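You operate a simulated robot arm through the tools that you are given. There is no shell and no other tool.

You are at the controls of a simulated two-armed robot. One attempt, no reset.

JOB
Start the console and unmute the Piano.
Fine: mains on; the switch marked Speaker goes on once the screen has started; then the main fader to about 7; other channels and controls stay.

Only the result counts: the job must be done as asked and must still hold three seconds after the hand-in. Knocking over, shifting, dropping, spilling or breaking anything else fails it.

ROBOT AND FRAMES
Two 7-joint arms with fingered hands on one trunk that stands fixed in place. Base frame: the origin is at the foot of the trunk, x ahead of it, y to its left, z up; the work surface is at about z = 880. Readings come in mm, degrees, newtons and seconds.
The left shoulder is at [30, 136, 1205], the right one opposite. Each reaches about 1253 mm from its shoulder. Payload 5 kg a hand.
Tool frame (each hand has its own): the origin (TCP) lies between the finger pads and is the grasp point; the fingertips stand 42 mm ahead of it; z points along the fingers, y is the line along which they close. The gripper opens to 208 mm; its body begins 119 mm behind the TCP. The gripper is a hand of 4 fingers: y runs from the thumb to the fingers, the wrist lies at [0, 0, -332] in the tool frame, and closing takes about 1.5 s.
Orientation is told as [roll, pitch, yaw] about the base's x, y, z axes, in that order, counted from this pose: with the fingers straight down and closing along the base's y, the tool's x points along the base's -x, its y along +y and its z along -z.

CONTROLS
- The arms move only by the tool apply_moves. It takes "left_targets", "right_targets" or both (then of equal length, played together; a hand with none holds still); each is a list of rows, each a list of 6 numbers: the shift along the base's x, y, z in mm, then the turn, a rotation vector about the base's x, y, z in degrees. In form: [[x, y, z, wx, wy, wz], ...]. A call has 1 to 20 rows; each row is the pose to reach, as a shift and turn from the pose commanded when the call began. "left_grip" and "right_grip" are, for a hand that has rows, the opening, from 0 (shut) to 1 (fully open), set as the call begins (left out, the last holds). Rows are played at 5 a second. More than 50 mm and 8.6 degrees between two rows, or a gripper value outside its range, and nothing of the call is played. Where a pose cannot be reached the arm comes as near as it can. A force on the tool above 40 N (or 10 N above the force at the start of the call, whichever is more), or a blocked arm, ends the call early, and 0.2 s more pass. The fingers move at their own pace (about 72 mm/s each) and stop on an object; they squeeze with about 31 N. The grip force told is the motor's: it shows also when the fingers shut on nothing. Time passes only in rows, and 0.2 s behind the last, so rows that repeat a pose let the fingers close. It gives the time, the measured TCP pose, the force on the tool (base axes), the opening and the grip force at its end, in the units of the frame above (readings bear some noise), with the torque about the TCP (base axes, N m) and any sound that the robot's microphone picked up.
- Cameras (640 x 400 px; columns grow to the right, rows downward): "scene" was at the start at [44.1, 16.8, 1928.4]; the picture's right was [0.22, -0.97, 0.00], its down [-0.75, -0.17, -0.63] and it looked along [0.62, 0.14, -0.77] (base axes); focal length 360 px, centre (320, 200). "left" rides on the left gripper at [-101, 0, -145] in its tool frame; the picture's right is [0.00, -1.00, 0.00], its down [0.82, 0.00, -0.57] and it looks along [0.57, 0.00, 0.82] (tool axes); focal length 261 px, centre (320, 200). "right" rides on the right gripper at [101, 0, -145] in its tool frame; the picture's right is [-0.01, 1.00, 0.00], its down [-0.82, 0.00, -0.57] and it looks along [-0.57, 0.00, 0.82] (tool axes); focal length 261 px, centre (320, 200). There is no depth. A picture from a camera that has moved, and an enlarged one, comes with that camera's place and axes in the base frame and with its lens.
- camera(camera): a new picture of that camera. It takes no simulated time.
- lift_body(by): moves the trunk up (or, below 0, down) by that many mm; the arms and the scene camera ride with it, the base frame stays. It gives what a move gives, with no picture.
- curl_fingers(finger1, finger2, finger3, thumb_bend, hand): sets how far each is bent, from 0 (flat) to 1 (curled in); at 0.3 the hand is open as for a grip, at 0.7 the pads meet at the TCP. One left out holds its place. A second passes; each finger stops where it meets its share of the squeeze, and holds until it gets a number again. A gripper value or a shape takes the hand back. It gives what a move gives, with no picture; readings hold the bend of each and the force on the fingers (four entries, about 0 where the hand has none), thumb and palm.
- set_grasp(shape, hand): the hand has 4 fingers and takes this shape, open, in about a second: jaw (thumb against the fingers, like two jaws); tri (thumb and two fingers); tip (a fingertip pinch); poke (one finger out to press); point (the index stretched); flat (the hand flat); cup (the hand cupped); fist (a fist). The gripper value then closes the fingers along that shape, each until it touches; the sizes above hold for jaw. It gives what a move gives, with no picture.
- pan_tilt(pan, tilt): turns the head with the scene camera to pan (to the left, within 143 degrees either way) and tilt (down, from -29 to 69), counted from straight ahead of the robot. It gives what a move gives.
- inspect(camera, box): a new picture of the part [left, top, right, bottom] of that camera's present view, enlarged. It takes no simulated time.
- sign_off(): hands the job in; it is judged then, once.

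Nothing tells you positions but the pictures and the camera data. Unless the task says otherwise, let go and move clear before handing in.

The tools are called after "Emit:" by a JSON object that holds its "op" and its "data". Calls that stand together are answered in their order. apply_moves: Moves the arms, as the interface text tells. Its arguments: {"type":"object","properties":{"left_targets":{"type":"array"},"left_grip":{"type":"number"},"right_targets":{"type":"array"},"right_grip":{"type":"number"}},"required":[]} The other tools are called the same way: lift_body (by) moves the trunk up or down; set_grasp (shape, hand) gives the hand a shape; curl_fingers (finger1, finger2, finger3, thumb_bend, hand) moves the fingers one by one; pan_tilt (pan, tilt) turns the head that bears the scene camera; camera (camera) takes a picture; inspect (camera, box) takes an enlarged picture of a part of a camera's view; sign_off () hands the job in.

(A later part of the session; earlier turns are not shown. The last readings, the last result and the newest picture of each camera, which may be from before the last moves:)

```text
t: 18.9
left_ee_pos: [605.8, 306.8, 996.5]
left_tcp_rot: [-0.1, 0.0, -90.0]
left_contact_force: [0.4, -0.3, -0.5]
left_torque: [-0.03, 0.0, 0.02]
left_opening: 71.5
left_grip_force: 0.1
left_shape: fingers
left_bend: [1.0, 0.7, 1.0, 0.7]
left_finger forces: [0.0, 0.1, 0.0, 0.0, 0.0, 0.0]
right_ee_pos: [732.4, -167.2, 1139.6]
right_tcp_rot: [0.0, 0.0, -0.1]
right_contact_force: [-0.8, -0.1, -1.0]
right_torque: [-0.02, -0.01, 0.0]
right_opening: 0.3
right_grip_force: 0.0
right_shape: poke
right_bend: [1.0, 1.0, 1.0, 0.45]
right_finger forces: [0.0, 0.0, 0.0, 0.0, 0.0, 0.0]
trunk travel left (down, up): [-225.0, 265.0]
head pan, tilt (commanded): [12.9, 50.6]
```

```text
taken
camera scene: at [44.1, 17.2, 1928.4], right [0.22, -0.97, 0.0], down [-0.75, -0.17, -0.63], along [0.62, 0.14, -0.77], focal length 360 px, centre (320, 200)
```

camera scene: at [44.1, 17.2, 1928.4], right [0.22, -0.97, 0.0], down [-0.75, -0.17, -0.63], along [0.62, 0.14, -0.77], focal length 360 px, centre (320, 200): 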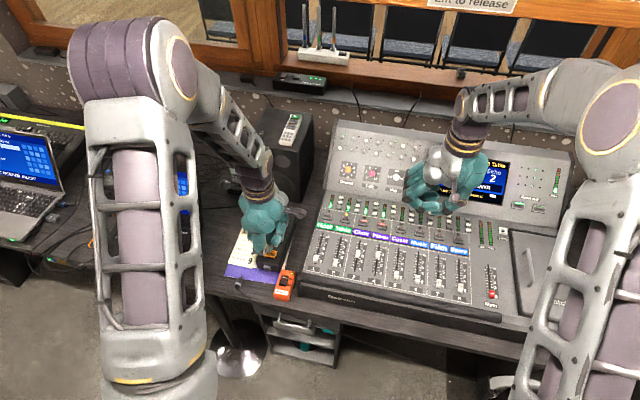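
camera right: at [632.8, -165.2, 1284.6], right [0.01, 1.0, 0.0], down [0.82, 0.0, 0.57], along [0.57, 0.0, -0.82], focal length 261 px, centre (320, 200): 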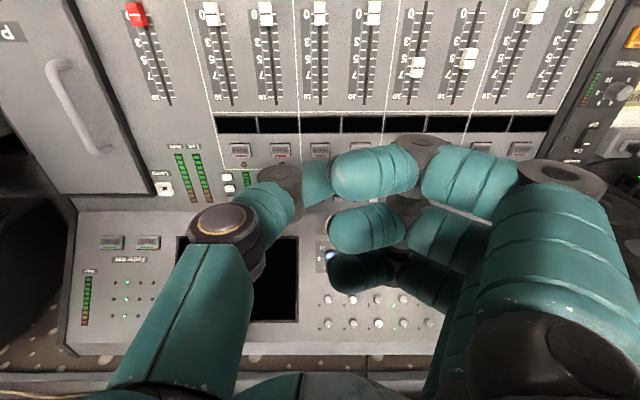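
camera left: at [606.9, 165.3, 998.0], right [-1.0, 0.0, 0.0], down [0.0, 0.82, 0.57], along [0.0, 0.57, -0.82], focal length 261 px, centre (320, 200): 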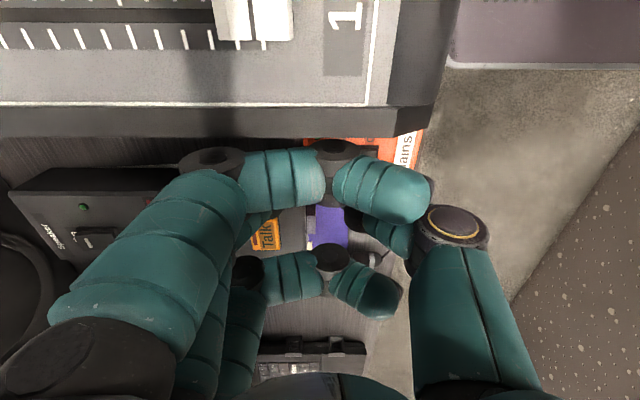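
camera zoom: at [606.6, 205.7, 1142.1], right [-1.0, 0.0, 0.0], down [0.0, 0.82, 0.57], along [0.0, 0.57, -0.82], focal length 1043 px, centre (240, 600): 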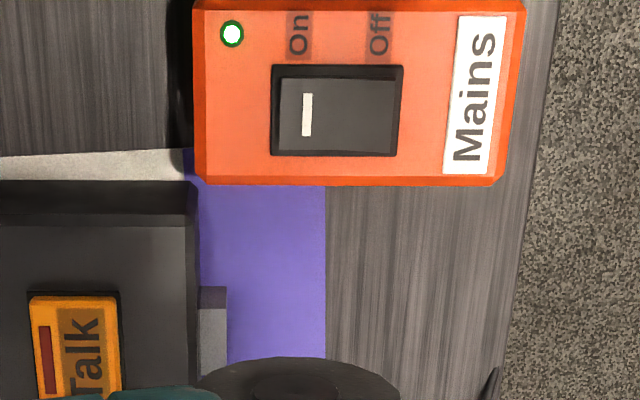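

Mains is on: its lamp is lit and the console displays came up. I'll check the screen and channel names.

Emit:
{"op": "inspect", "data": {"camera": "scene", "box": [440, 130, 600, 230]}}

Emit:
{"op": "inspect", "data": {"camera": "scene", "box": [300, 180, 400, 250]}}

Emit:
{"op": "inspect", "data": {"camera": "scene", "box": [380, 200, 500, 280]}}

Emit:
{"op": "camera", "data": {"camera": "right"}}

Emit:
{"op": "inspect", "data": {"camera": "right", "box": [200, 90, 560, 215]}}

```text
4.00 times, centred on (520, 180) of scene
camera zoom: at [44.1, 17.2, 1928.4], right [0.22, -0.97, 0.0], down [-0.75, -0.17, -0.63], along [0.62, 0.14, -0.77], focal length 1441 px, centre (-480, 280)
```

zoom: 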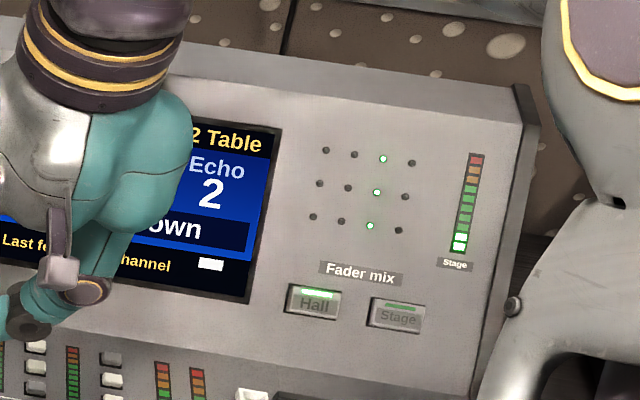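

```text
5.71 times, centred on (350, 215) of scene
camera zoom: at [44.1, 17.2, 1928.4], right [0.22, -0.97, 0.0], down [-0.75, -0.17, -0.63], along [0.62, 0.14, -0.77], focal length 2059 px, centre (149, 114)
```

zoom: 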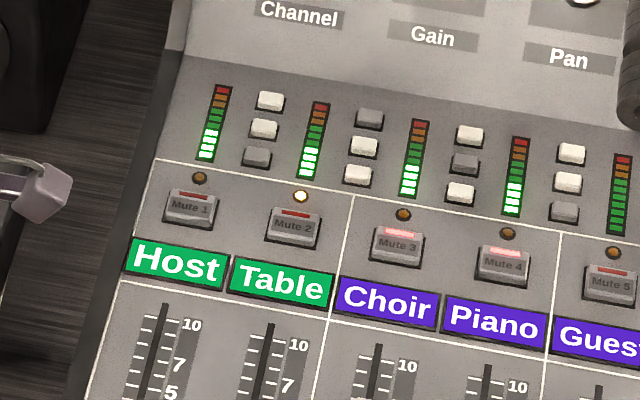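

```text
5.00 times, centred on (440, 240) of scene
camera zoom: at [44.1, 17.2, 1928.4], right [0.22, -0.97, 0.0], down [-0.75, -0.17, -0.63], along [0.62, 0.14, -0.77], focal length 1801 px, centre (-280, 0)
```

zoom: 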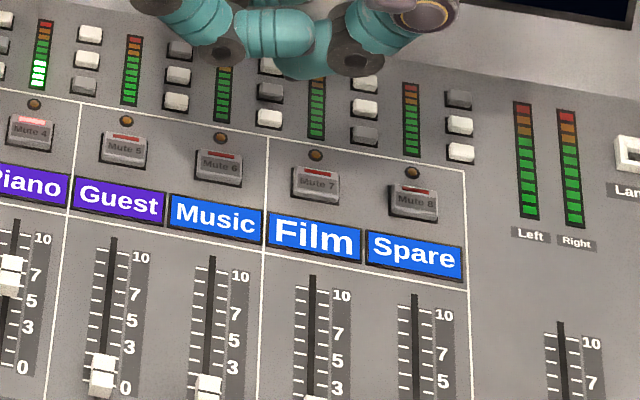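

```text
taken
camera right: at [632.7, -165.1, 1284.6], right [0.01, 1.0, 0.0], down [0.82, 0.0, 0.57], along [0.57, 0.0, -0.82], focal length 261 px, centre (320, 200)
```

right: 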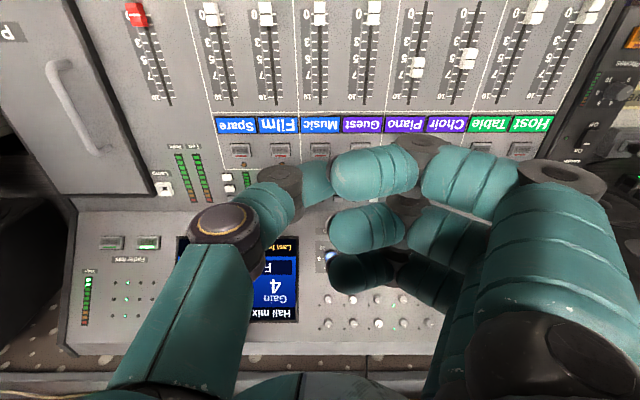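

```text
1.78 times, centred on (380, 152) of right
camera zoom: at [632.7, -165.1, 1284.6], right [0.01, 1.0, 0.0], down [0.82, 0.0, 0.57], along [0.57, 0.0, -0.82], focal length 463 px, centre (213, 284)
```

zoom: 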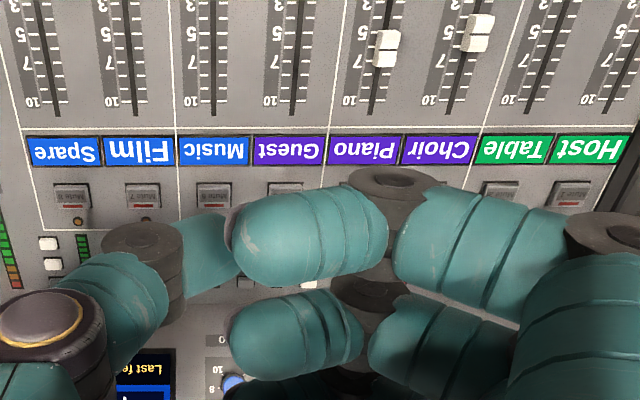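

The channel strips read Host, Table, Choir, Piano, Guest, Music, Film, Spare; Piano is channel 4 with its mute lamp lit. I'll move the right hand back so I can read the screen in full, and look at the Speaker switch through the left camera.

Emit:
{"op": "apply_moves", "data": {"right_targets": [[-20, -10, 10, 0, 0, 0], [-60, -30, 20, 0, 0, 0], [-100, -60, 30, 0, 0, 0], [-130, -90, 30, 0, 0, 0], [-150, -120, 30, 0, 0, 0], [-150, -120, 30, 0, 0, 0]]}}

Emit:
{"op": "inspect", "data": {"camera": "scene", "box": [400, 130, 600, 255]}}

Emit:
{"op": "camera", "data": {"camera": "left"}}

Emit:
{"op": "camera", "data": {"camera": "right"}}

Emit:
{"op": "inspect", "data": {"camera": "scene", "box": [200, 150, 340, 310]}}

```text
refused: row 3 steps farther than a row can; nothing moved
```

```text
3.20 times, centred on (500, 192) of scene
camera zoom: at [44.1, 17.2, 1928.4], right [0.22, -0.97, 0.0], down [-0.75, -0.17, -0.63], along [0.62, 0.14, -0.77], focal length 1153 px, centre (-256, 224)
```

zoom: 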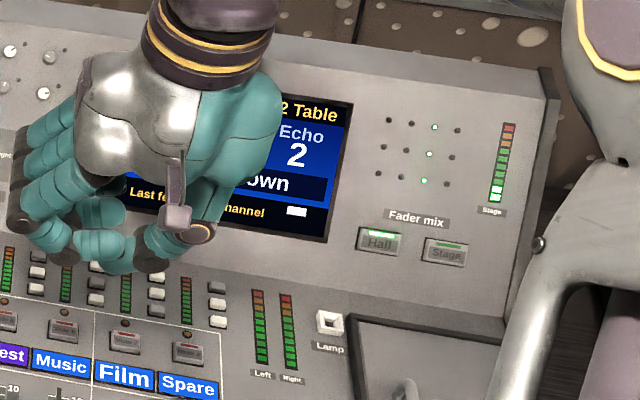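

```text
taken
camera left: at [606.6, 205.7, 1142.1], right [-1.0, 0.0, 0.0], down [0.0, 0.82, 0.57], along [0.0, 0.57, -0.82], focal length 261 px, centre (320, 200)
```

left: 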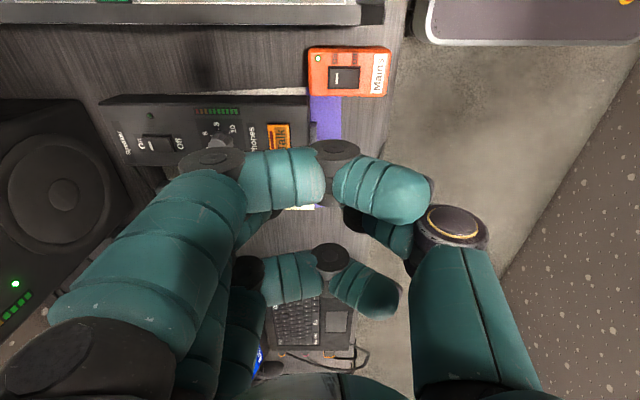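

```text
taken
camera right: at [632.7, -165.1, 1284.6], right [0.01, 1.0, 0.0], down [0.82, 0.0, 0.57], along [0.57, 0.0, -0.82], focal length 261 px, centre (320, 200)
```

right: 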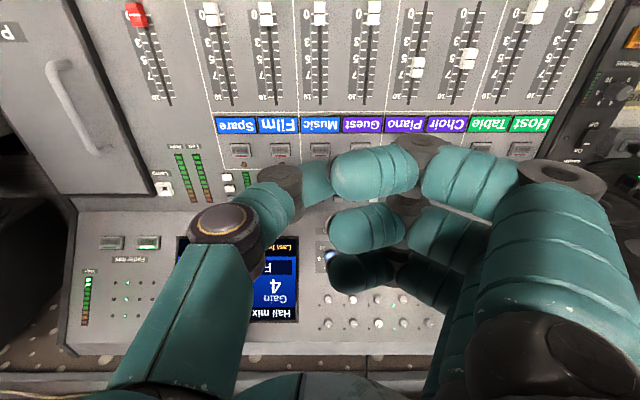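

```text
2.50 times, centred on (270, 230) of scene
camera zoom: at [44.1, 17.2, 1928.4], right [0.22, -0.97, 0.0], down [-0.75, -0.17, -0.63], along [0.62, 0.14, -0.77], focal length 901 px, centre (445, 125)
```

zoom: 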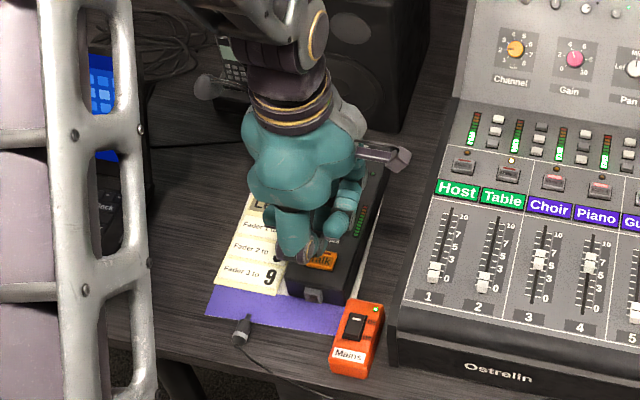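

I'll retry the retreat of the right hand in smaller steps to see the full screen.

Emit:
{"op": "apply_moves", "data": {"right_targets": [[-20, -10, 10, 0, 0, 0], [-50, -25, 20, 0, 0, 0], [-80, -45, 30, 0, 0, 0], [-110, -65, 30, 0, 0, 0], [-130, -95, 30, 0, 0, 0], [-150, -120, 30, 0, 0, 0], [-150, -120, 30, 0, 0, 0]]}}

Emit:
{"op": "inspect", "data": {"camera": "scene", "box": [400, 130, 600, 255]}}

Emit:
{"op": "camera", "data": {"camera": "right"}}

Emit:
{"op": "camera", "data": {"camera": "scene"}}

```text
t: 20.6
left_ee_pos: [606.1, 306.2, 995.9]
left_tcp_rot: [-0.1, 0.0, -90.0]
left_contact_force: [0.4, 0.6, 0.0]
left_torque: [-0.04, 0.04, 0.0]
left_opening: 71.2
left_grip_force: 0.1
left_shape: fingers
left_bend: [1.0, 0.7, 1.0, 0.7]
left_finger forces: [0.1, 0.1, 0.0, 0.0, 0.0, 0.0]
right_ee_pos: [584.8, -283.9, 1169.6]
right_tcp_rot: [0.0, 0.0, 0.0]
right_contact_force: [0.3, 0.2, -1.0]
right_torque: [-0.06, 0.08, 0.02]
right_opening: 0.2
right_grip_force: 0.0
right_shape: poke
right_bend: [1.0, 1.0, 1.0, 0.45]
right_finger forces: [0.0, 0.0, 0.0, 0.1, 0.1, 0.0]
trunk travel left (down, up): [-225.0, 265.0]
head pan, tilt (commanded): [12.9, 50.6]
```

```text
3.20 times, centred on (500, 192) of scene
camera zoom: at [45.4, 17.7, 1928.3], right [0.22, -0.97, 0.0], down [-0.75, -0.17, -0.63], along [0.62, 0.14, -0.77], focal length 1153 px, centre (-256, 224)
```

zoom: 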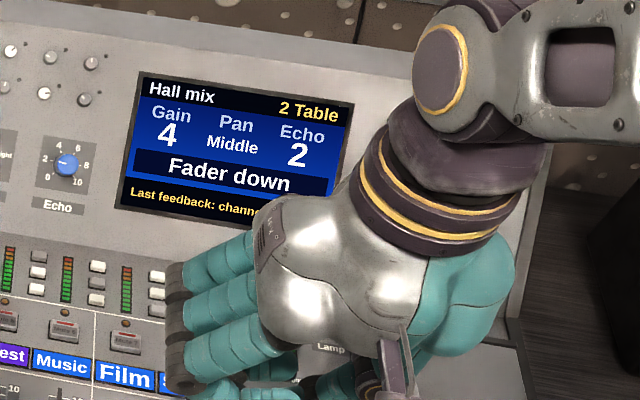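

```text
taken
camera right: at [483.7, -284.0, 1314.6], right [0.01, 1.0, 0.0], down [0.82, 0.0, 0.57], along [0.57, 0.0, -0.82], focal length 261 px, centre (320, 200)
```

right: 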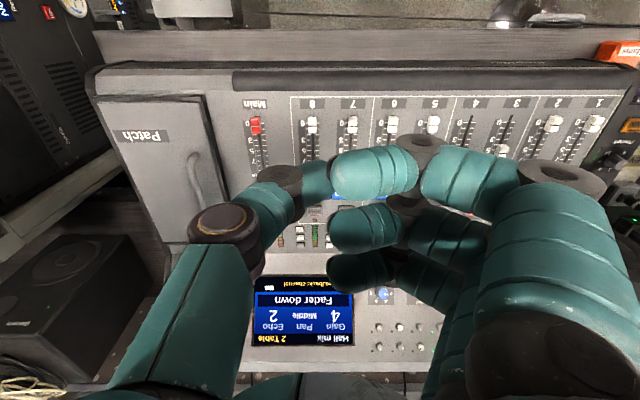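

```text
taken
camera scene: at [45.4, 17.7, 1928.3], right [0.22, -0.97, 0.0], down [-0.75, -0.17, -0.63], along [0.62, 0.14, -0.77], focal length 360 px, centre (320, 200)
```

scene: 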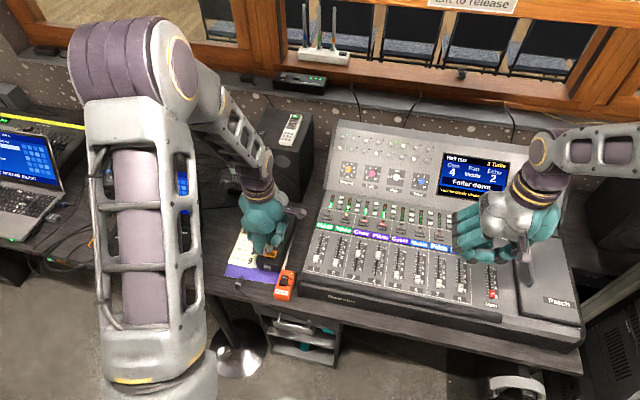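

The screen has started (Hall mix, 2 Table, Fader down shown). Now for the Speaker switch: a zoomed view to fix its place and what stands around it.

Emit:
{"op": "inspect", "data": {"camera": "left", "box": [90, 85, 250, 185]}}

Emit:
{"op": "inspect", "data": {"camera": "scene", "box": [210, 100, 330, 220]}}

Emit:
{"op": "inspect", "data": {"camera": "right", "box": [540, 60, 640, 250]}}

```text
4.00 times, centred on (170, 135) of left
camera zoom: at [607.5, 206.2, 1141.3], right [-1.0, 0.0, 0.0], down [0.0, 0.82, 0.57], along [0.0, 0.57, -0.82], focal length 1043 px, centre (920, 460)
```

zoom: 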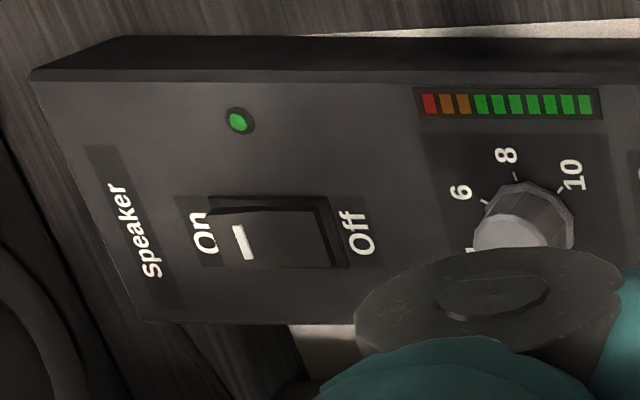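

```text
3.33 times, centred on (270, 160) of scene
camera zoom: at [45.4, 17.7, 1928.3], right [0.22, -0.97, 0.0], down [-0.75, -0.17, -0.63], along [0.62, 0.14, -0.77], focal length 1201 px, centre (487, 333)
```

zoom: 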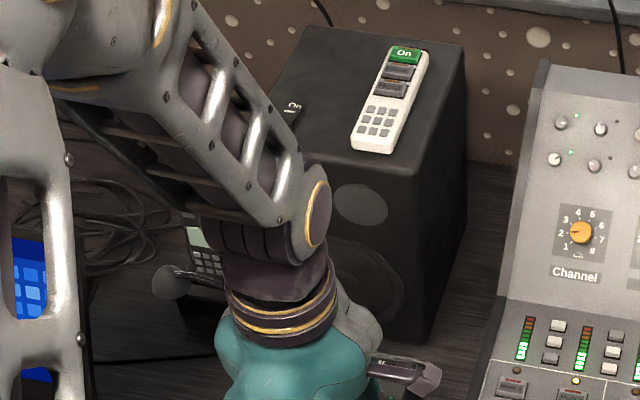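

```text
2.11 times, centred on (590, 155) of right
camera zoom: at [483.7, -284.0, 1314.6], right [0.01, 1.0, 0.0], down [0.82, 0.0, 0.57], along [0.57, 0.0, -0.82], focal length 549 px, centre (-248, 295)
```

zoom: 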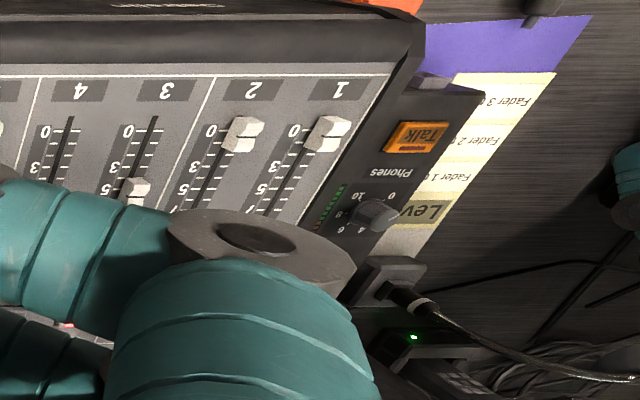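

Speaker rocker: On half at about (840, 351, 798), with a loudspeaker front at x≈957 beyond it and the mic gooseneck at y≥455. I'll carry the left hand over it, leaning 10° back so the thumb is the lowest point and the fingers stay clear of the loudspeaker.

Emit:
{"op": "apply_moves", "data": {"left_targets": [[20, 5, 4, 0, 0, 0], [60, 12, 4, 0, 0, 0], [100, 20, 4, 0, -2, 0], [140, 28, 4, 0, -4, 0], [180, 36, 4, 0, -6, 0], [215, 42, 4, 0, -8, 0], [241, 45, 4, 0, -10, 0], [241, 45, -20, 0, -10, 0], [241, 45, -50, 0, -10, 0], [241, 45, -80, 0, -10, 0], [241, 45, -80, 0, -10, 0]]}}

Emit:
{"op": "camera", "data": {"camera": "left"}}

Emit:
{"op": "inspect", "data": {"camera": "scene", "box": [210, 100, 350, 240]}}

Emit:
{"op": "inspect", "data": {"camera": "right", "box": [540, 60, 640, 250]}}

```text
t: 22.9
left_ee_pos: [846.3, 350.3, 916.5]
left_tcp_rot: [10.1, 0.0, -90.0]
left_contact_force: [0.5, -1.1, 0.3]
left_torque: [0.02, -0.03, 0.03]
left_opening: 71.4
left_grip_force: 0.0
left_shape: fingers
left_bend: [1.0, 0.7, 1.0, 0.7]
left_finger forces: [0.0, 0.0, 0.1, 0.1, 0.0, 0.0]
right_ee_pos: [583.5, -285.5, 1170.6]
right_tcp_rot: [0.0, 0.0, -0.1]
right_contact_force: [-0.1, -0.8, -0.1]
right_torque: [0.05, -0.05, -0.01]
right_opening: 0.0
right_grip_force: 0.1
right_shape: poke
right_bend: [1.0, 1.0, 1.0, 0.45]
right_finger forces: [0.1, 0.1, 0.1, 0.1, 0.0, 0.0]
trunk travel left (down, up): [-225.0, 265.0]
head pan, tilt (commanded): [12.9, 50.6]
```

```text
taken
camera left: at [822.0, 249.9, 1060.5], right [-0.98, 0.0, -0.17], down [-0.1, 0.82, 0.56], along [0.14, 0.57, -0.81], focal length 261 px, centre (320, 200)
```

left: 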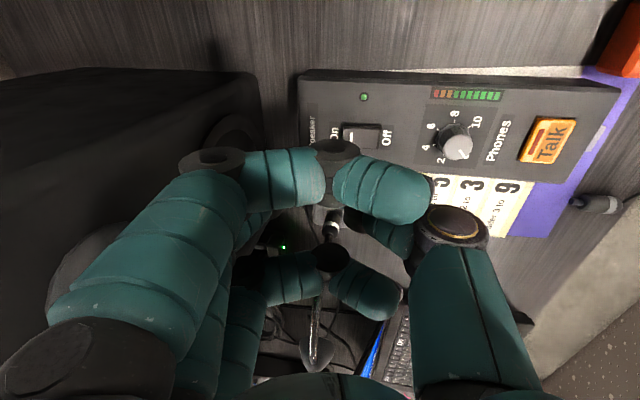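

```text
2.86 times, centred on (280, 170) of scene
camera zoom: at [43.3, 16.5, 1928.5], right [0.22, -0.97, 0.0], down [-0.75, -0.17, -0.63], along [0.62, 0.14, -0.77], focal length 1029 px, centre (434, 286)
```

zoom: 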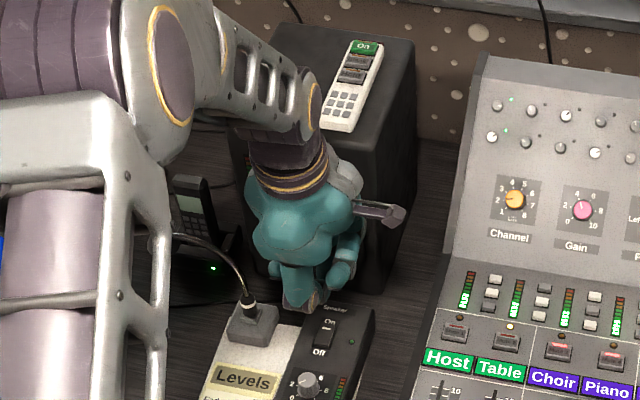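

```text
2.11 times, centred on (590, 155) of right
camera zoom: at [482.5, -284.8, 1315.1], right [0.01, 1.0, 0.0], down [0.82, 0.0, 0.57], along [0.57, 0.0, -0.82], focal length 549 px, centre (-248, 295)
```

zoom: 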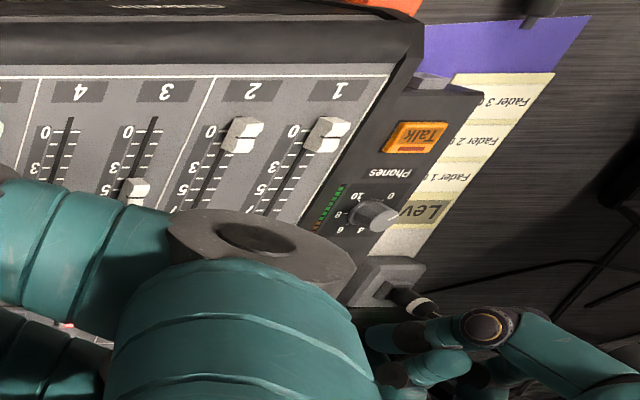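

The switch appears directly below the beak with the On half near x≈838, matching the thumb's landing point. I'll descend to just above it, then press slowly.

Emit:
{"op": "apply_moves", "data": {"left_targets": [[0, 0.5, -20, 0, 0, 0], [0, 0.5, -40, 0, 0, 0], [0, 0.5, -55, 0, 0, 0], [0, 0.5, -64, 0, 0, 0], [0, 0.5, -64, 0, 0, 0]]}}

Emit:
{"op": "camera", "data": {"camera": "left"}}

Emit:
{"op": "inspect", "data": {"camera": "scene", "box": [240, 160, 320, 230]}}

```text
t: 24.1
left_ee_pos: [847.4, 351.0, 853.6]
left_tcp_rot: [10.1, 0.0, -89.9]
left_contact_force: [-2.6, 0.9, 10.0]
left_torque: [-0.01, 0.14, 0.01]
left_opening: 71.1
left_grip_force: 5.7
left_shape: fingers
left_bend: [1.0, 0.7, 1.0, 0.71]
left_finger forces: [0.0, 0.0, 0.0, 0.0, 10.8, 0.0]
right_ee_pos: [583.4, -285.1, 1170.2]
right_tcp_rot: [0.1, 0.0, 0.0]
right_contact_force: [0.2, 0.3, -0.4]
right_torque: [0.0, -0.04, -0.01]
right_opening: 0.1
right_grip_force: 0.0
right_shape: poke
right_bend: [1.0, 1.0, 1.0, 0.45]
right_finger forces: [0.1, 0.1, 0.0, 0.0, 0.1, 0.0]
trunk travel left (down, up): [-225.0, 265.0]
head pan, tilt (commanded): [12.9, 50.6]
```

```text
taken
camera left: at [822.9, 250.9, 997.0], right [-0.98, -0.01, -0.17], down [-0.1, 0.82, 0.56], along [0.14, 0.57, -0.81], focal length 261 px, centre (320, 200)
```

left: 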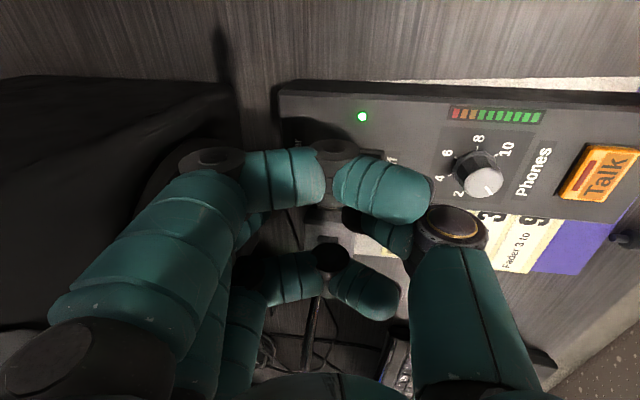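

```text
5.71 times, centred on (280, 195) of scene
camera zoom: at [43.1, 16.4, 1928.6], right [0.22, -0.97, 0.0], down [-0.75, -0.17, -0.63], along [0.62, 0.14, -0.77], focal length 2059 px, centre (549, 229)
```

zoom: 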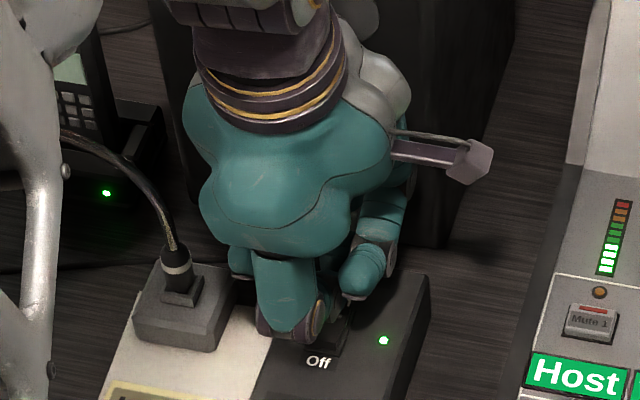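

The Speaker lamp is lit. I lift straight up and bring the left hand away, then check that the switch stays on.

Emit:
{"op": "apply_moves", "data": {"left_targets": [[0, 0, 10, 0, 0, 0], [0, 0, 40, 0, 0, 0], [0, 0, 80, 0, 0, 0], [0, 0, 120, 0, 0, 0], [-40, 0, 150, 0, 0, 0], [-80, 0, 170, 0, 0, 0], [-120, 0, 190, 0, 0, 0], [-160, 0, 210, 0, 5, 0], [-200, 0, 230, 0, 10, 0], [-220, 0, 240, 0, 10, 0]]}}

Emit:
{"op": "inspect", "data": {"camera": "scene", "box": [220, 160, 340, 300]}}

Emit:
{"op": "camera", "data": {"camera": "left"}}

Emit:
{"op": "camera", "data": {"camera": "scene"}}

```text
t: 26.4
left_ee_pos: [626.6, 351.4, 1093.1]
left_tcp_rot: [0.1, 0.0, -90.1]
left_contact_force: [-0.7, -0.3, 0.2]
left_torque: [0.02, -0.07, -0.03]
left_opening: 71.6
left_grip_force: 0.1
left_shape: fingers
left_bend: [1.0, 0.7, 1.0, 0.7]
left_finger forces: [0.0, 0.0, 0.0, 0.0, 0.1, 0.1]
right_ee_pos: [582.6, -285.1, 1170.3]
right_tcp_rot: [0.0, 0.1, 0.0]
right_contact_force: [-0.6, -0.6, 0.4]
right_torque: [0.01, -0.06, -0.01]
right_opening: 0.0
right_grip_force: 0.1
right_shape: poke
right_bend: [1.0, 1.0, 1.0, 0.45]
right_finger forces: [0.1, 0.0, 0.0, 0.1, 0.0, 0.0]
trunk travel left (down, up): [-225.0, 265.0]
head pan, tilt (commanded): [12.9, 50.6]
```

```text
2.86 times, centred on (280, 230) of scene
camera zoom: at [42.7, 16.6, 1928.5], right [0.22, -0.97, 0.0], down [-0.75, -0.17, -0.63], along [0.62, 0.14, -0.77], focal length 1029 px, centre (434, 114)
```

zoom: 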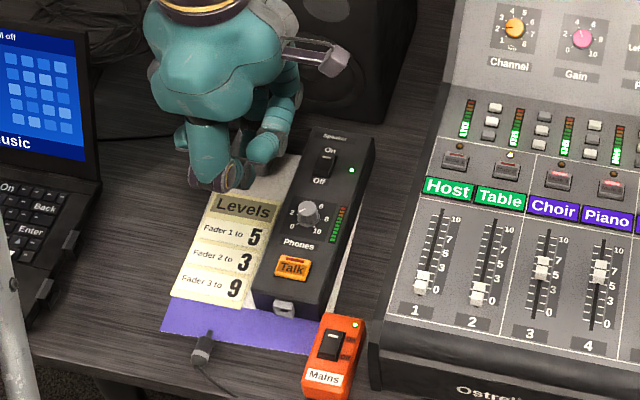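

```text
taken
camera left: at [626.9, 250.2, 1238.5], right [-1.0, 0.0, 0.0], down [0.0, 0.82, 0.57], along [0.0, 0.57, -0.82], focal length 261 px, centre (320, 200)
```

left: 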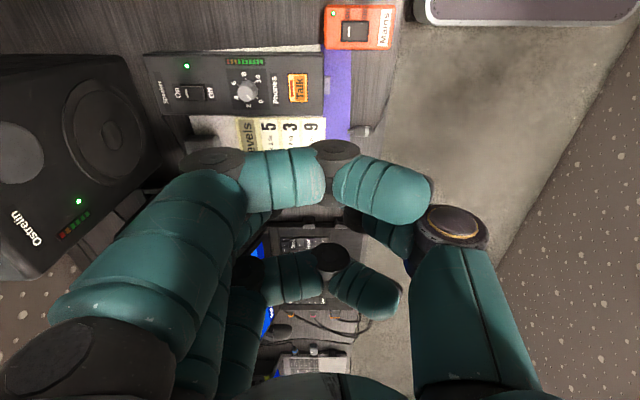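

```text
taken
camera scene: at [42.7, 16.6, 1928.5], right [0.22, -0.97, 0.0], down [-0.75, -0.17, -0.63], along [0.62, 0.14, -0.77], focal length 360 px, centre (320, 200)
```

scene: 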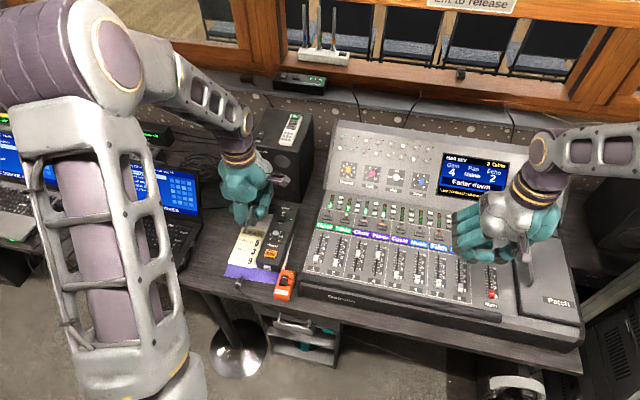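

Speaker and mains stay on. Next is the main fader: I'll zoom in from both cameras to fix its scale marks.

Emit:
{"op": "inspect", "data": {"camera": "right", "box": [225, 90, 305, 190]}}

Emit:
{"op": "inspect", "data": {"camera": "scene", "box": [455, 255, 525, 315]}}

```text
4.00 times, centred on (265, 140) of right
camera zoom: at [482.0, -284.8, 1315.3], right [0.01, 1.0, 0.0], down [0.82, 0.0, 0.57], along [0.57, 0.0, -0.82], focal length 1043 px, centre (540, 440)
```

zoom: 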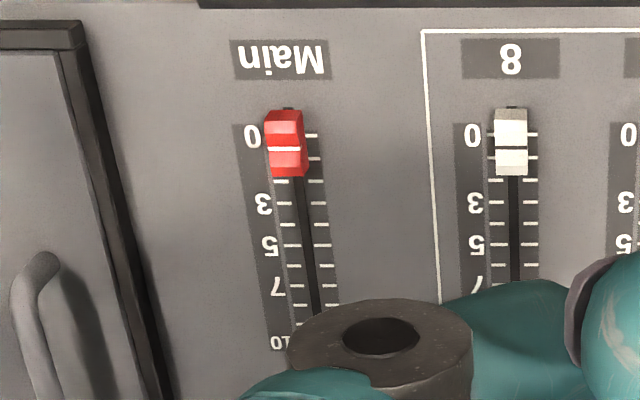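

```text
6.67 times, centred on (490, 285) of scene
camera zoom: at [42.7, 16.6, 1928.5], right [0.22, -0.97, 0.0], down [-0.75, -0.17, -0.63], along [0.62, 0.14, -0.77], focal length 2402 px, centre (-813, -367)
```

zoom: 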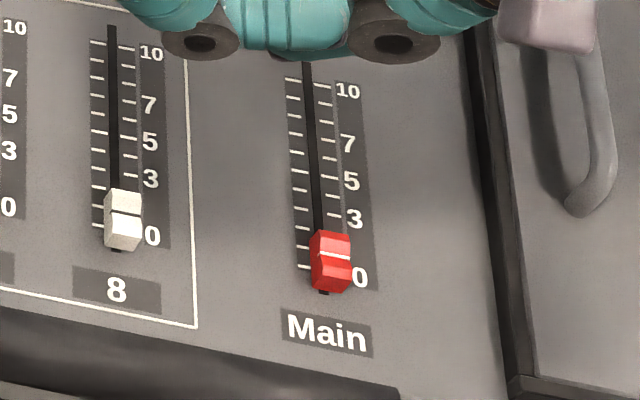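

Panel level is z≈879, the main slot runs along x at y≈-390.5 with 0 at x≈628.5 and 10 mm per unit, so 7 is x≈698.5. I'll form a narrow pinch on the right hand (thumb and middle finger slightly open) and go above the cap.

Emit:
{"op": "curl_fingers", "data": {"hand": "right", "finger1": 1.0, "finger2": 0.59, "finger3": 1.0, "thumb_bend": 0.59}}

Emit:
{"op": "camera", "data": {"camera": "right"}}

Emit:
{"op": "apply_moves", "data": {"right_targets": [[10, -30, -20, 0, 0, 0], [20, -55, -45, 0, 0, 0], [30, -80, -70, 0, 0, 0], [40, -100, -100, 0, 0, 0], [43, -106, -130, 0, 0, 0], [43, -106, -160, 0, 0, 0], [43, -106, -160, 0, 0, 0]]}}

Emit:
{"op": "camera", "data": {"camera": "right"}}

Emit:
{"op": "inspect", "data": {"camera": "scene", "box": [420, 180, 580, 320]}}

```text
t: 27.4
left_ee_pos: [626.9, 352.1, 1093.1]
left_tcp_rot: [0.0, 0.1, -90.0]
left_contact_force: [0.2, 0.8, 0.5]
left_torque: [0.01, 0.01, -0.01]
left_opening: 71.1
left_grip_force: 0.2
left_shape: fingers
left_bend: [1.0, 0.7, 1.0, 0.7]
left_finger forces: [0.0, 0.0, 0.0, 0.0, 0.0, 0.1]
right_ee_pos: [582.4, -285.4, 1170.2]
right_tcp_rot: [0.1, -0.1, 0.1]
right_contact_force: [-0.5, 0.4, 0.4]
right_torque: [0.0, -0.03, -0.02]
right_opening: 77.7
right_grip_force: 0.1
right_shape: fingers
right_bend: [1.0, 0.59, 1.0, 0.59]
right_finger forces: [0.0, 0.0, 0.0, 0.0, 0.1, 0.0]
trunk travel left (down, up): [-225.0, 265.0]
head pan, tilt (commanded): [12.9, 50.6]
```

```text
taken
camera right: at [483.0, -284.5, 1314.9], right [0.01, 1.0, 0.0], down [0.82, 0.0, 0.57], along [0.57, 0.0, -0.82], focal length 261 px, centre (320, 200)
```

right: 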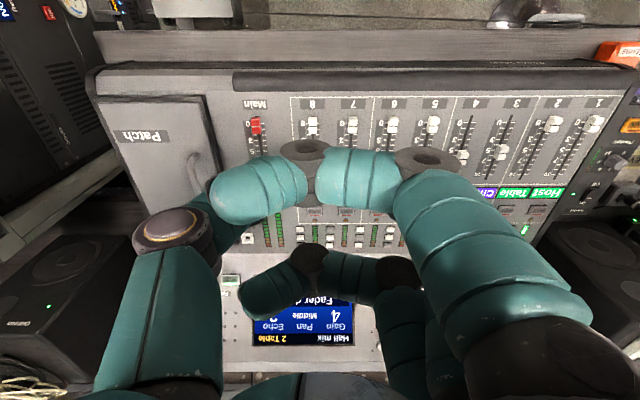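

```text
t: 28.9
left_ee_pos: [626.4, 350.8, 1092.1]
left_tcp_rot: [-0.1, -0.1, -89.9]
left_contact_force: [-0.1, 0.3, 0.3]
left_torque: [-0.05, -0.06, -0.01]
left_opening: 71.4
left_grip_force: 0.0
left_shape: fingers
left_bend: [1.0, 0.7, 1.0, 0.7]
left_finger forces: [0.1, 0.0, 0.1, 0.0, 0.0, 0.0]
right_ee_pos: [625.1, -391.4, 1010.0]
right_tcp_rot: [0.0, -0.1, 0.0]
right_contact_force: [-0.3, 0.2, 0.0]
right_torque: [-0.01, -0.06, 0.01]
right_opening: 77.6
right_grip_force: 0.1
right_shape: fingers
right_bend: [1.0, 0.59, 1.0, 0.59]
right_finger forces: [0.1, 0.0, 0.0, 0.1, 0.1, 0.0]
trunk travel left (down, up): [-225.0, 265.0]
head pan, tilt (commanded): [12.9, 50.6]
```

```text
taken
camera right: at [525.3, -390.6, 1155.2], right [0.01, 1.0, 0.0], down [0.82, 0.0, 0.57], along [0.57, 0.0, -0.82], focal length 261 px, centre (320, 200)
```

right: 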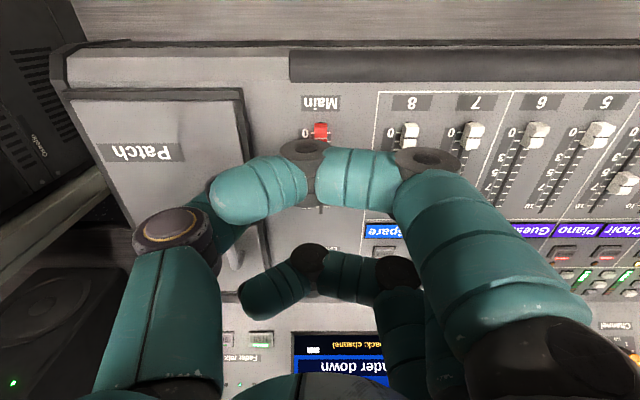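

```text
2.86 times, centred on (500, 250) of scene
camera zoom: at [43.0, 17.2, 1928.5], right [0.22, -0.97, 0.0], down [-0.75, -0.17, -0.63], along [0.62, 0.14, -0.77], focal length 1029 px, centre (-194, 57)
```

zoom: 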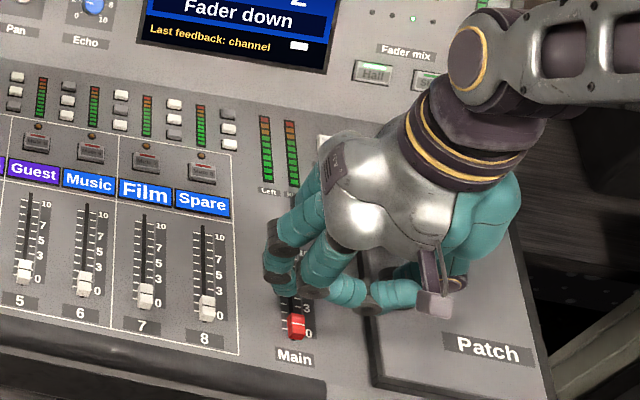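

The hand is centred over the red cap. I'll descend in stages, with the tips straddling the cap, until just above the panel.

Emit:
{"op": "apply_moves", "data": {"right_targets": [[1, 1, -20, 0, 0, 0], [1, 1, -40, 0, 0, 0], [1, 1, -60, 0, 0, 0], [1, 1, -68, 0, 0, 0], [1, 1, -68, 0, 0, 0]]}}

Emit:
{"op": "inspect", "data": {"camera": "scene", "box": [450, 220, 550, 320]}}

Emit:
{"op": "camera", "data": {"camera": "right"}}

```text
t: 30.1
left_ee_pos: [626.6, 351.3, 1092.1]
left_tcp_rot: [0.0, 0.1, -90.0]
left_contact_force: [-0.3, 0.3, -0.4]
left_torque: [-0.01, 0.01, 0.01]
left_opening: 71.3
left_grip_force: 0.0
left_shape: fingers
left_bend: [1.0, 0.7, 1.0, 0.7]
left_finger forces: [0.1, 0.0, 0.0, 0.1, 0.1, 0.1]
right_ee_pos: [627.0, -390.3, 941.1]
right_tcp_rot: [0.0, 0.0, 0.0]
right_contact_force: [0.0, 0.0, -0.2]
right_torque: [0.02, 0.01, 0.01]
right_opening: 77.7
right_grip_force: 0.2
right_shape: fingers
right_bend: [1.0, 0.59, 1.0, 0.59]
right_finger forces: [0.0, 0.0, 0.0, 0.1, 0.0, 0.0]
trunk travel left (down, up): [-225.0, 265.0]
head pan, tilt (commanded): [12.9, 50.6]
```

```text
4.00 times, centred on (500, 270) of scene
camera zoom: at [44.3, 16.6, 1928.4], right [0.22, -0.97, 0.0], down [-0.75, -0.17, -0.63], along [0.62, 0.14, -0.77], focal length 1441 px, centre (-400, -80)
```

zoom: 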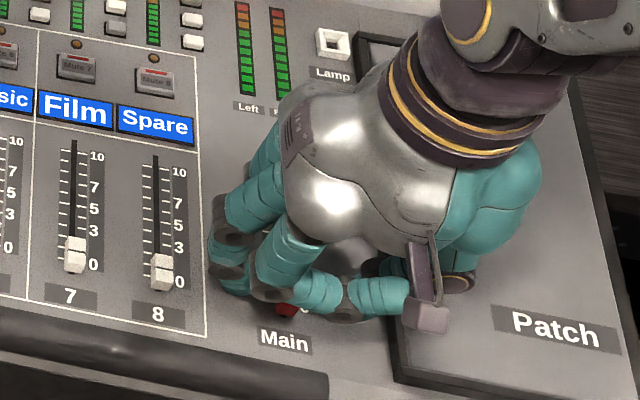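

```text
taken
camera right: at [525.9, -389.9, 1086.6], right [0.01, 1.0, 0.0], down [0.82, 0.0, 0.57], along [0.57, 0.0, -0.82], focal length 261 px, centre (320, 200)
```

right: 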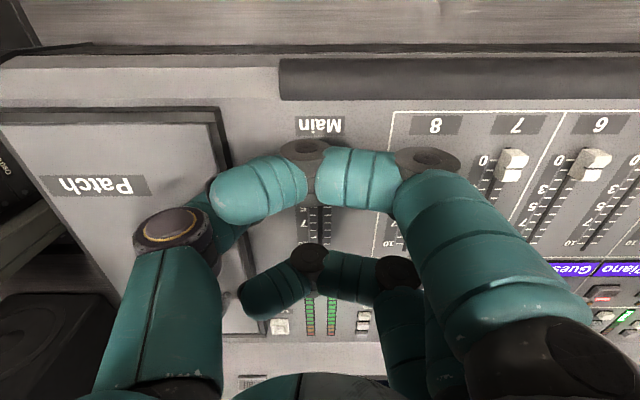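

Clear so far. Lowering a little further toward the panel, watching for contact.

Emit:
{"op": "apply_moves", "data": {"right_targets": [[0, 0, -2, 0, 0, 0], [0, 0, -4, 0, 0, 0], [0, 0, -6, 0, 0, 0], [0, 0, -8, 0, 0, 0], [0, 0, -8, 0, 0, 0]]}}

Emit:
{"op": "apply_moves", "data": {"right_targets": [[0, 0, -1, 0, 0, 0], [0, 0, -2, 0, 0, 0], [0, 0, -3, 0, 0, 0], [0, 0, -3, 0, 0, 0]]}}

```text
t: 31.4
left_ee_pos: [626.6, 352.4, 1092.4]
left_tcp_rot: [0.0, 0.1, -90.0]
left_contact_force: [0.1, -0.4, 0.2]
left_torque: [-0.03, -0.02, 0.01]
left_opening: 71.3
left_grip_force: 0.2
left_shape: fingers
left_bend: [1.0, 0.7, 1.0, 0.7]
left_finger forces: [0.0, 0.1, 0.1, 0.1, 0.1, 0.1]
right_ee_pos: [626.8, -390.1, 933.1]
right_tcp_rot: [0.1, 0.0, 0.0]
right_contact_force: [-0.8, -0.4, 0.1]
right_torque: [-0.03, 0.02, -0.02]
right_opening: 77.4
right_grip_force: 0.1
right_shape: fingers
right_bend: [1.0, 0.59, 1.0, 0.59]
right_finger forces: [0.0, 0.0, 0.0, 0.0, 0.1, 0.1]
trunk travel left (down, up): [-225.0, 265.0]
head pan, tilt (commanded): [12.9, 50.6]
```

```text
t: 32.4
left_ee_pos: [625.9, 351.8, 1093.1]
left_tcp_rot: [0.1, -0.1, -90.0]
left_contact_force: [0.5, 1.2, -0.7]
left_torque: [-0.02, 0.04, 0.02]
left_opening: 71.1
left_grip_force: 0.0
left_shape: fingers
left_bend: [1.0, 0.7, 1.0, 0.7]
left_finger forces: [0.0, 0.1, 0.1, 0.1, 0.1, 0.0]
right_ee_pos: [627.7, -391.7, 931.7]
right_tcp_rot: [0.1, -0.1, -0.1]
right_contact_force: [-2.6, -0.8, 17.1]
right_torque: [-0.91, 0.16, -0.14]
right_opening: 77.1
right_grip_force: 8.9
right_shape: fingers
right_bend: [1.0, 0.59, 1.0, 0.59]
right_finger forces: [0.0, 0.0, 0.0, 0.1, 17.4, 0.0]
trunk travel left (down, up): [-225.0, 265.0]
head pan, tilt (commanded): [12.9, 50.6]
```

The thumb tip just touched the panel (17 N). I'll raise 2 mm and close thumb and finger on the cap.

Emit:
{"op": "apply_moves", "data": {"right_targets": [[0, 1, 2, 0, 0, 0], [0, 1, 4, 0, 0, 0], [0, 1, 4, 0, 0, 0]]}}

Emit:
{"op": "curl_fingers", "data": {"hand": "right", "finger2": 0.68, "thumb_bend": 0.68}}

Emit:
{"op": "camera", "data": {"camera": "right"}}

Emit:
{"op": "inspect", "data": {"camera": "scene", "box": [450, 220, 550, 320]}}

```text
t: 33.1
left_ee_pos: [627.5, 351.7, 1092.4]
left_tcp_rot: [0.0, -0.1, -90.0]
left_contact_force: [-0.1, 0.0, -0.3]
left_torque: [0.01, 0.03, 0.04]
left_opening: 71.7
left_grip_force: 0.1
left_shape: fingers
left_bend: [1.0, 0.7, 1.0, 0.7]
left_finger forces: [0.0, 0.0, 0.0, 0.0, 0.0, 0.1]
right_ee_pos: [627.5, -390.3, 933.6]
right_tcp_rot: [0.0, 0.0, 0.1]
right_contact_force: [-0.3, 0.4, -0.1]
right_torque: [-0.03, 0.04, -0.02]
right_opening: 77.6
right_grip_force: 0.0
right_shape: fingers
right_bend: [1.0, 0.59, 1.0, 0.59]
right_finger forces: [0.1, 0.0, 0.1, 0.0, 0.0, 0.0]
trunk travel left (down, up): [-225.0, 265.0]
head pan, tilt (commanded): [12.9, 50.6]
```

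```text
t: 34.1
left_ee_pos: [627.6, 352.8, 1092.1]
left_tcp_rot: [0.0, 0.1, -90.0]
left_contact_force: [-0.1, 0.1, 0.1]
left_torque: [0.02, -0.04, 0.01]
left_opening: 71.4
left_grip_force: 0.1
left_shape: fingers
left_bend: [1.0, 0.7, 1.0, 0.7]
left_finger forces: [0.0, 0.0, 0.0, 0.0, 0.1, 0.1]
right_ee_pos: [628.8, -390.1, 934.8]
right_tcp_rot: [0.0, 0.0, 0.0]
right_contact_force: [-0.8, 0.0, -0.5]
right_torque: [0.0, 0.02, 0.0]
right_opening: 72.6
right_grip_force: 0.1
right_shape: fingers
right_bend: [1.0, 0.68, 1.0, 0.68]
right_finger forces: [0.0, 0.0, 0.0, 0.0, 0.1, 0.1]
trunk travel left (down, up): [-225.0, 265.0]
head pan, tilt (commanded): [12.9, 50.6]
```

```text
taken
camera right: at [526.9, -389.6, 1079.5], right [0.01, 1.0, 0.0], down [0.82, 0.0, 0.57], along [0.57, 0.0, -0.82], focal length 261 px, centre (320, 200)
```

right: 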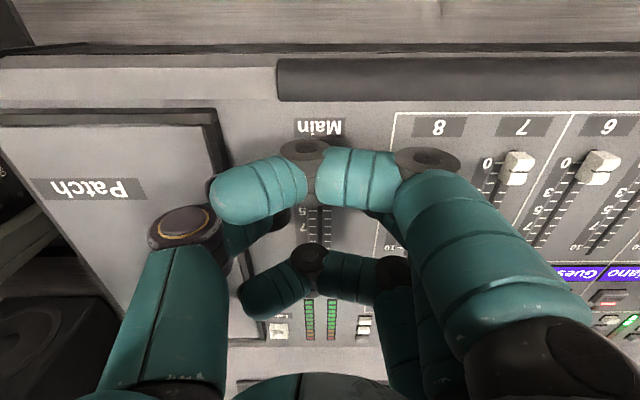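

```text
4.00 times, centred on (500, 270) of scene
camera zoom: at [44.2, 16.7, 1928.4], right [0.22, -0.97, 0.0], down [-0.75, -0.17, -0.63], along [0.62, 0.14, -0.77], focal length 1441 px, centre (-400, -80)
```

zoom: 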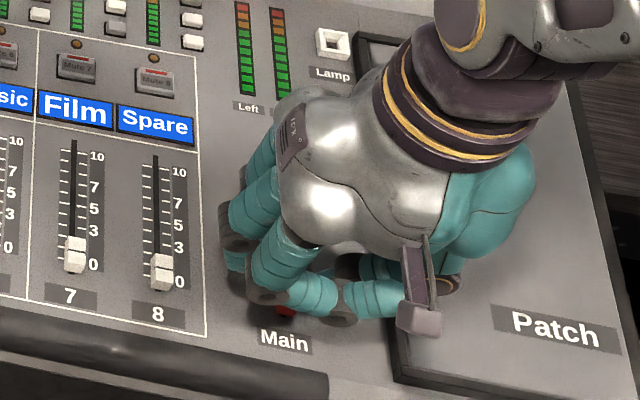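

No squeeze force yet at 0.68. I'll close a bit further until the fingers meet the cap.

Emit:
{"op": "curl_fingers", "data": {"hand": "right", "finger2": 0.72, "thumb_bend": 0.72}}

Emit:
{"op": "inspect", "data": {"camera": "right", "box": [220, 110, 420, 270]}}

```text
t: 35.1
left_ee_pos: [628.3, 351.5, 1092.7]
left_tcp_rot: [0.0, 0.0, -90.0]
left_contact_force: [1.2, 0.3, -0.2]
left_torque: [-0.04, -0.04, -0.01]
left_opening: 71.5
left_grip_force: 0.0
left_shape: fingers
left_bend: [1.0, 0.7, 1.0, 0.7]
left_finger forces: [0.0, 0.0, 0.1, 0.0, 0.0, 0.0]
right_ee_pos: [627.6, -390.6, 934.2]
right_tcp_rot: [0.0, 0.1, -0.1]
right_contact_force: [-0.1, -0.1, 5.1]
right_torque: [0.05, -0.04, -0.02]
right_opening: 71.2
right_grip_force: 4.9
right_shape: fingers
right_bend: [1.0, 0.71, 1.0, 0.71]
right_finger forces: [0.0, 5.5, 0.0, 0.0, 4.7, 0.0]
trunk travel left (down, up): [-225.0, 265.0]
head pan, tilt (commanded): [12.9, 50.6]
```

```text
2.50 times, centred on (320, 190) of right
camera zoom: at [526.8, -389.4, 1079.7], right [0.01, 1.0, 0.0], down [0.82, 0.0, 0.57], along [0.57, 0.0, -0.82], focal length 652 px, centre (320, 225)
```

zoom: 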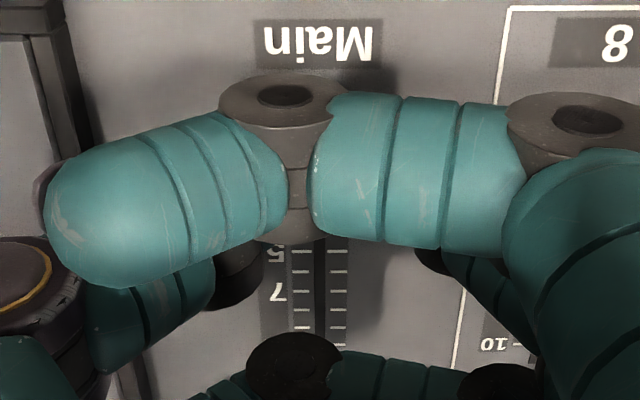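

The tips met just above the cap (cap top ≈ 892), pushing up about 5 N, so the cap is lower than I thought. I'll open slightly, lower so the tips reach nearly to the panel, then close again.

Emit:
{"op": "curl_fingers", "data": {"hand": "right", "finger2": 0.63, "thumb_bend": 0.63}}

Emit:
{"op": "apply_moves", "data": {"right_targets": [[0, 0, -2, 0, 0, 0], [0, 0, -4, 0, 0, 0], [0, 0, -5, 0, 0, 0], [0, 0, -5, 0, 0, 0]]}}

```text
t: 36.1
left_ee_pos: [627.1, 351.5, 1093.1]
left_tcp_rot: [0.0, 0.1, -90.0]
left_contact_force: [0.4, 0.6, -0.2]
left_torque: [0.01, -0.04, -0.01]
left_opening: 71.4
left_grip_force: 0.1
left_shape: fingers
left_bend: [1.0, 0.7, 1.0, 0.7]
left_finger forces: [0.0, 0.0, 0.1, 0.1, 0.0, 0.0]
right_ee_pos: [627.8, -389.4, 934.9]
right_tcp_rot: [0.1, 0.0, 0.0]
right_contact_force: [0.3, 0.2, -0.5]
right_torque: [0.02, -0.02, 0.03]
right_opening: 75.2
right_grip_force: 0.0
right_shape: fingers
right_bend: [1.0, 0.63, 1.0, 0.63]
right_finger forces: [0.1, 0.0, 0.1, 0.0, 0.0, 0.0]
trunk travel left (down, up): [-225.0, 265.0]
head pan, tilt (commanded): [12.9, 50.6]
```

```text
t: 37.1
left_ee_pos: [626.2, 351.6, 1092.7]
left_tcp_rot: [-0.1, 0.0, -90.0]
left_contact_force: [1.3, -0.2, 0.5]
left_torque: [-0.01, -0.04, -0.02]
left_opening: 71.2
left_grip_force: 0.0
left_shape: fingers
left_bend: [1.0, 0.7, 1.0, 0.7]
left_finger forces: [0.0, 0.0, 0.1, 0.1, 0.1, 0.0]
right_ee_pos: [627.2, -389.5, 930.0]
right_tcp_rot: [0.0, -0.1, 0.0]
right_contact_force: [-0.9, -0.2, 7.0]
right_torque: [-0.23, 0.03, 0.0]
right_opening: 74.7
right_grip_force: 3.2
right_shape: fingers
right_bend: [1.0, 0.63, 1.0, 0.63]
right_finger forces: [0.0, 0.0, 0.1, 0.0, 6.2, 0.0]
trunk travel left (down, up): [-225.0, 265.0]
head pan, tilt (commanded): [12.9, 50.6]
```

Thumb tip rests lightly on the panel beside the cap. Closing now.

Emit:
{"op": "curl_fingers", "data": {"hand": "right", "finger2": 0.7, "thumb_bend": 0.7}}

Emit:
{"op": "inspect", "data": {"camera": "right", "box": [220, 110, 420, 270]}}

```text
t: 38.1
left_ee_pos: [627.3, 351.2, 1094.0]
left_tcp_rot: [-0.1, 0.1, -90.0]
left_contact_force: [-0.4, 0.3, -0.2]
left_torque: [-0.05, 0.02, 0.01]
left_opening: 71.5
left_grip_force: 0.0
left_shape: fingers
left_bend: [1.0, 0.7, 1.0, 0.7]
left_finger forces: [0.0, 0.1, 0.0, 0.0, 0.0, 0.1]
right_ee_pos: [627.6, -389.0, 929.6]
right_tcp_rot: [0.0, 0.0, 0.1]
right_contact_force: [-0.1, -1.0, -1.0]
right_torque: [-0.03, 0.02, -0.02]
right_opening: 72.3
right_grip_force: 3.4
right_shape: fingers
right_bend: [1.0, 0.68, 1.0, 0.69]
right_finger forces: [0.0, 3.2, 0.0, 0.0, 4.0, 0.1]
trunk travel left (down, up): [-225.0, 265.0]
head pan, tilt (commanded): [12.9, 50.6]
```

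```text
2.50 times, centred on (320, 190) of right
camera zoom: at [526.6, -389.4, 1074.4], right [0.01, 1.0, 0.0], down [0.82, 0.0, 0.57], along [0.57, 0.0, -0.82], focal length 652 px, centre (320, 225)
```

zoom: 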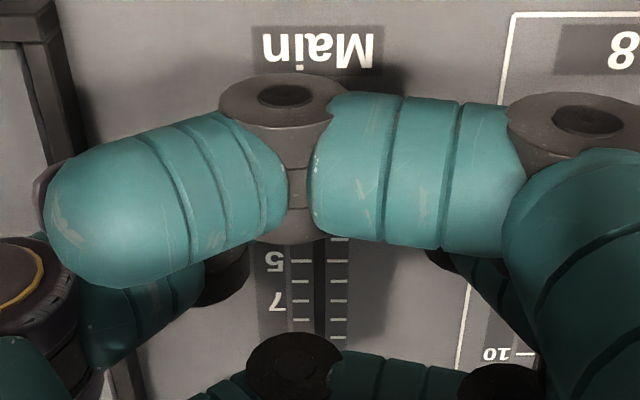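

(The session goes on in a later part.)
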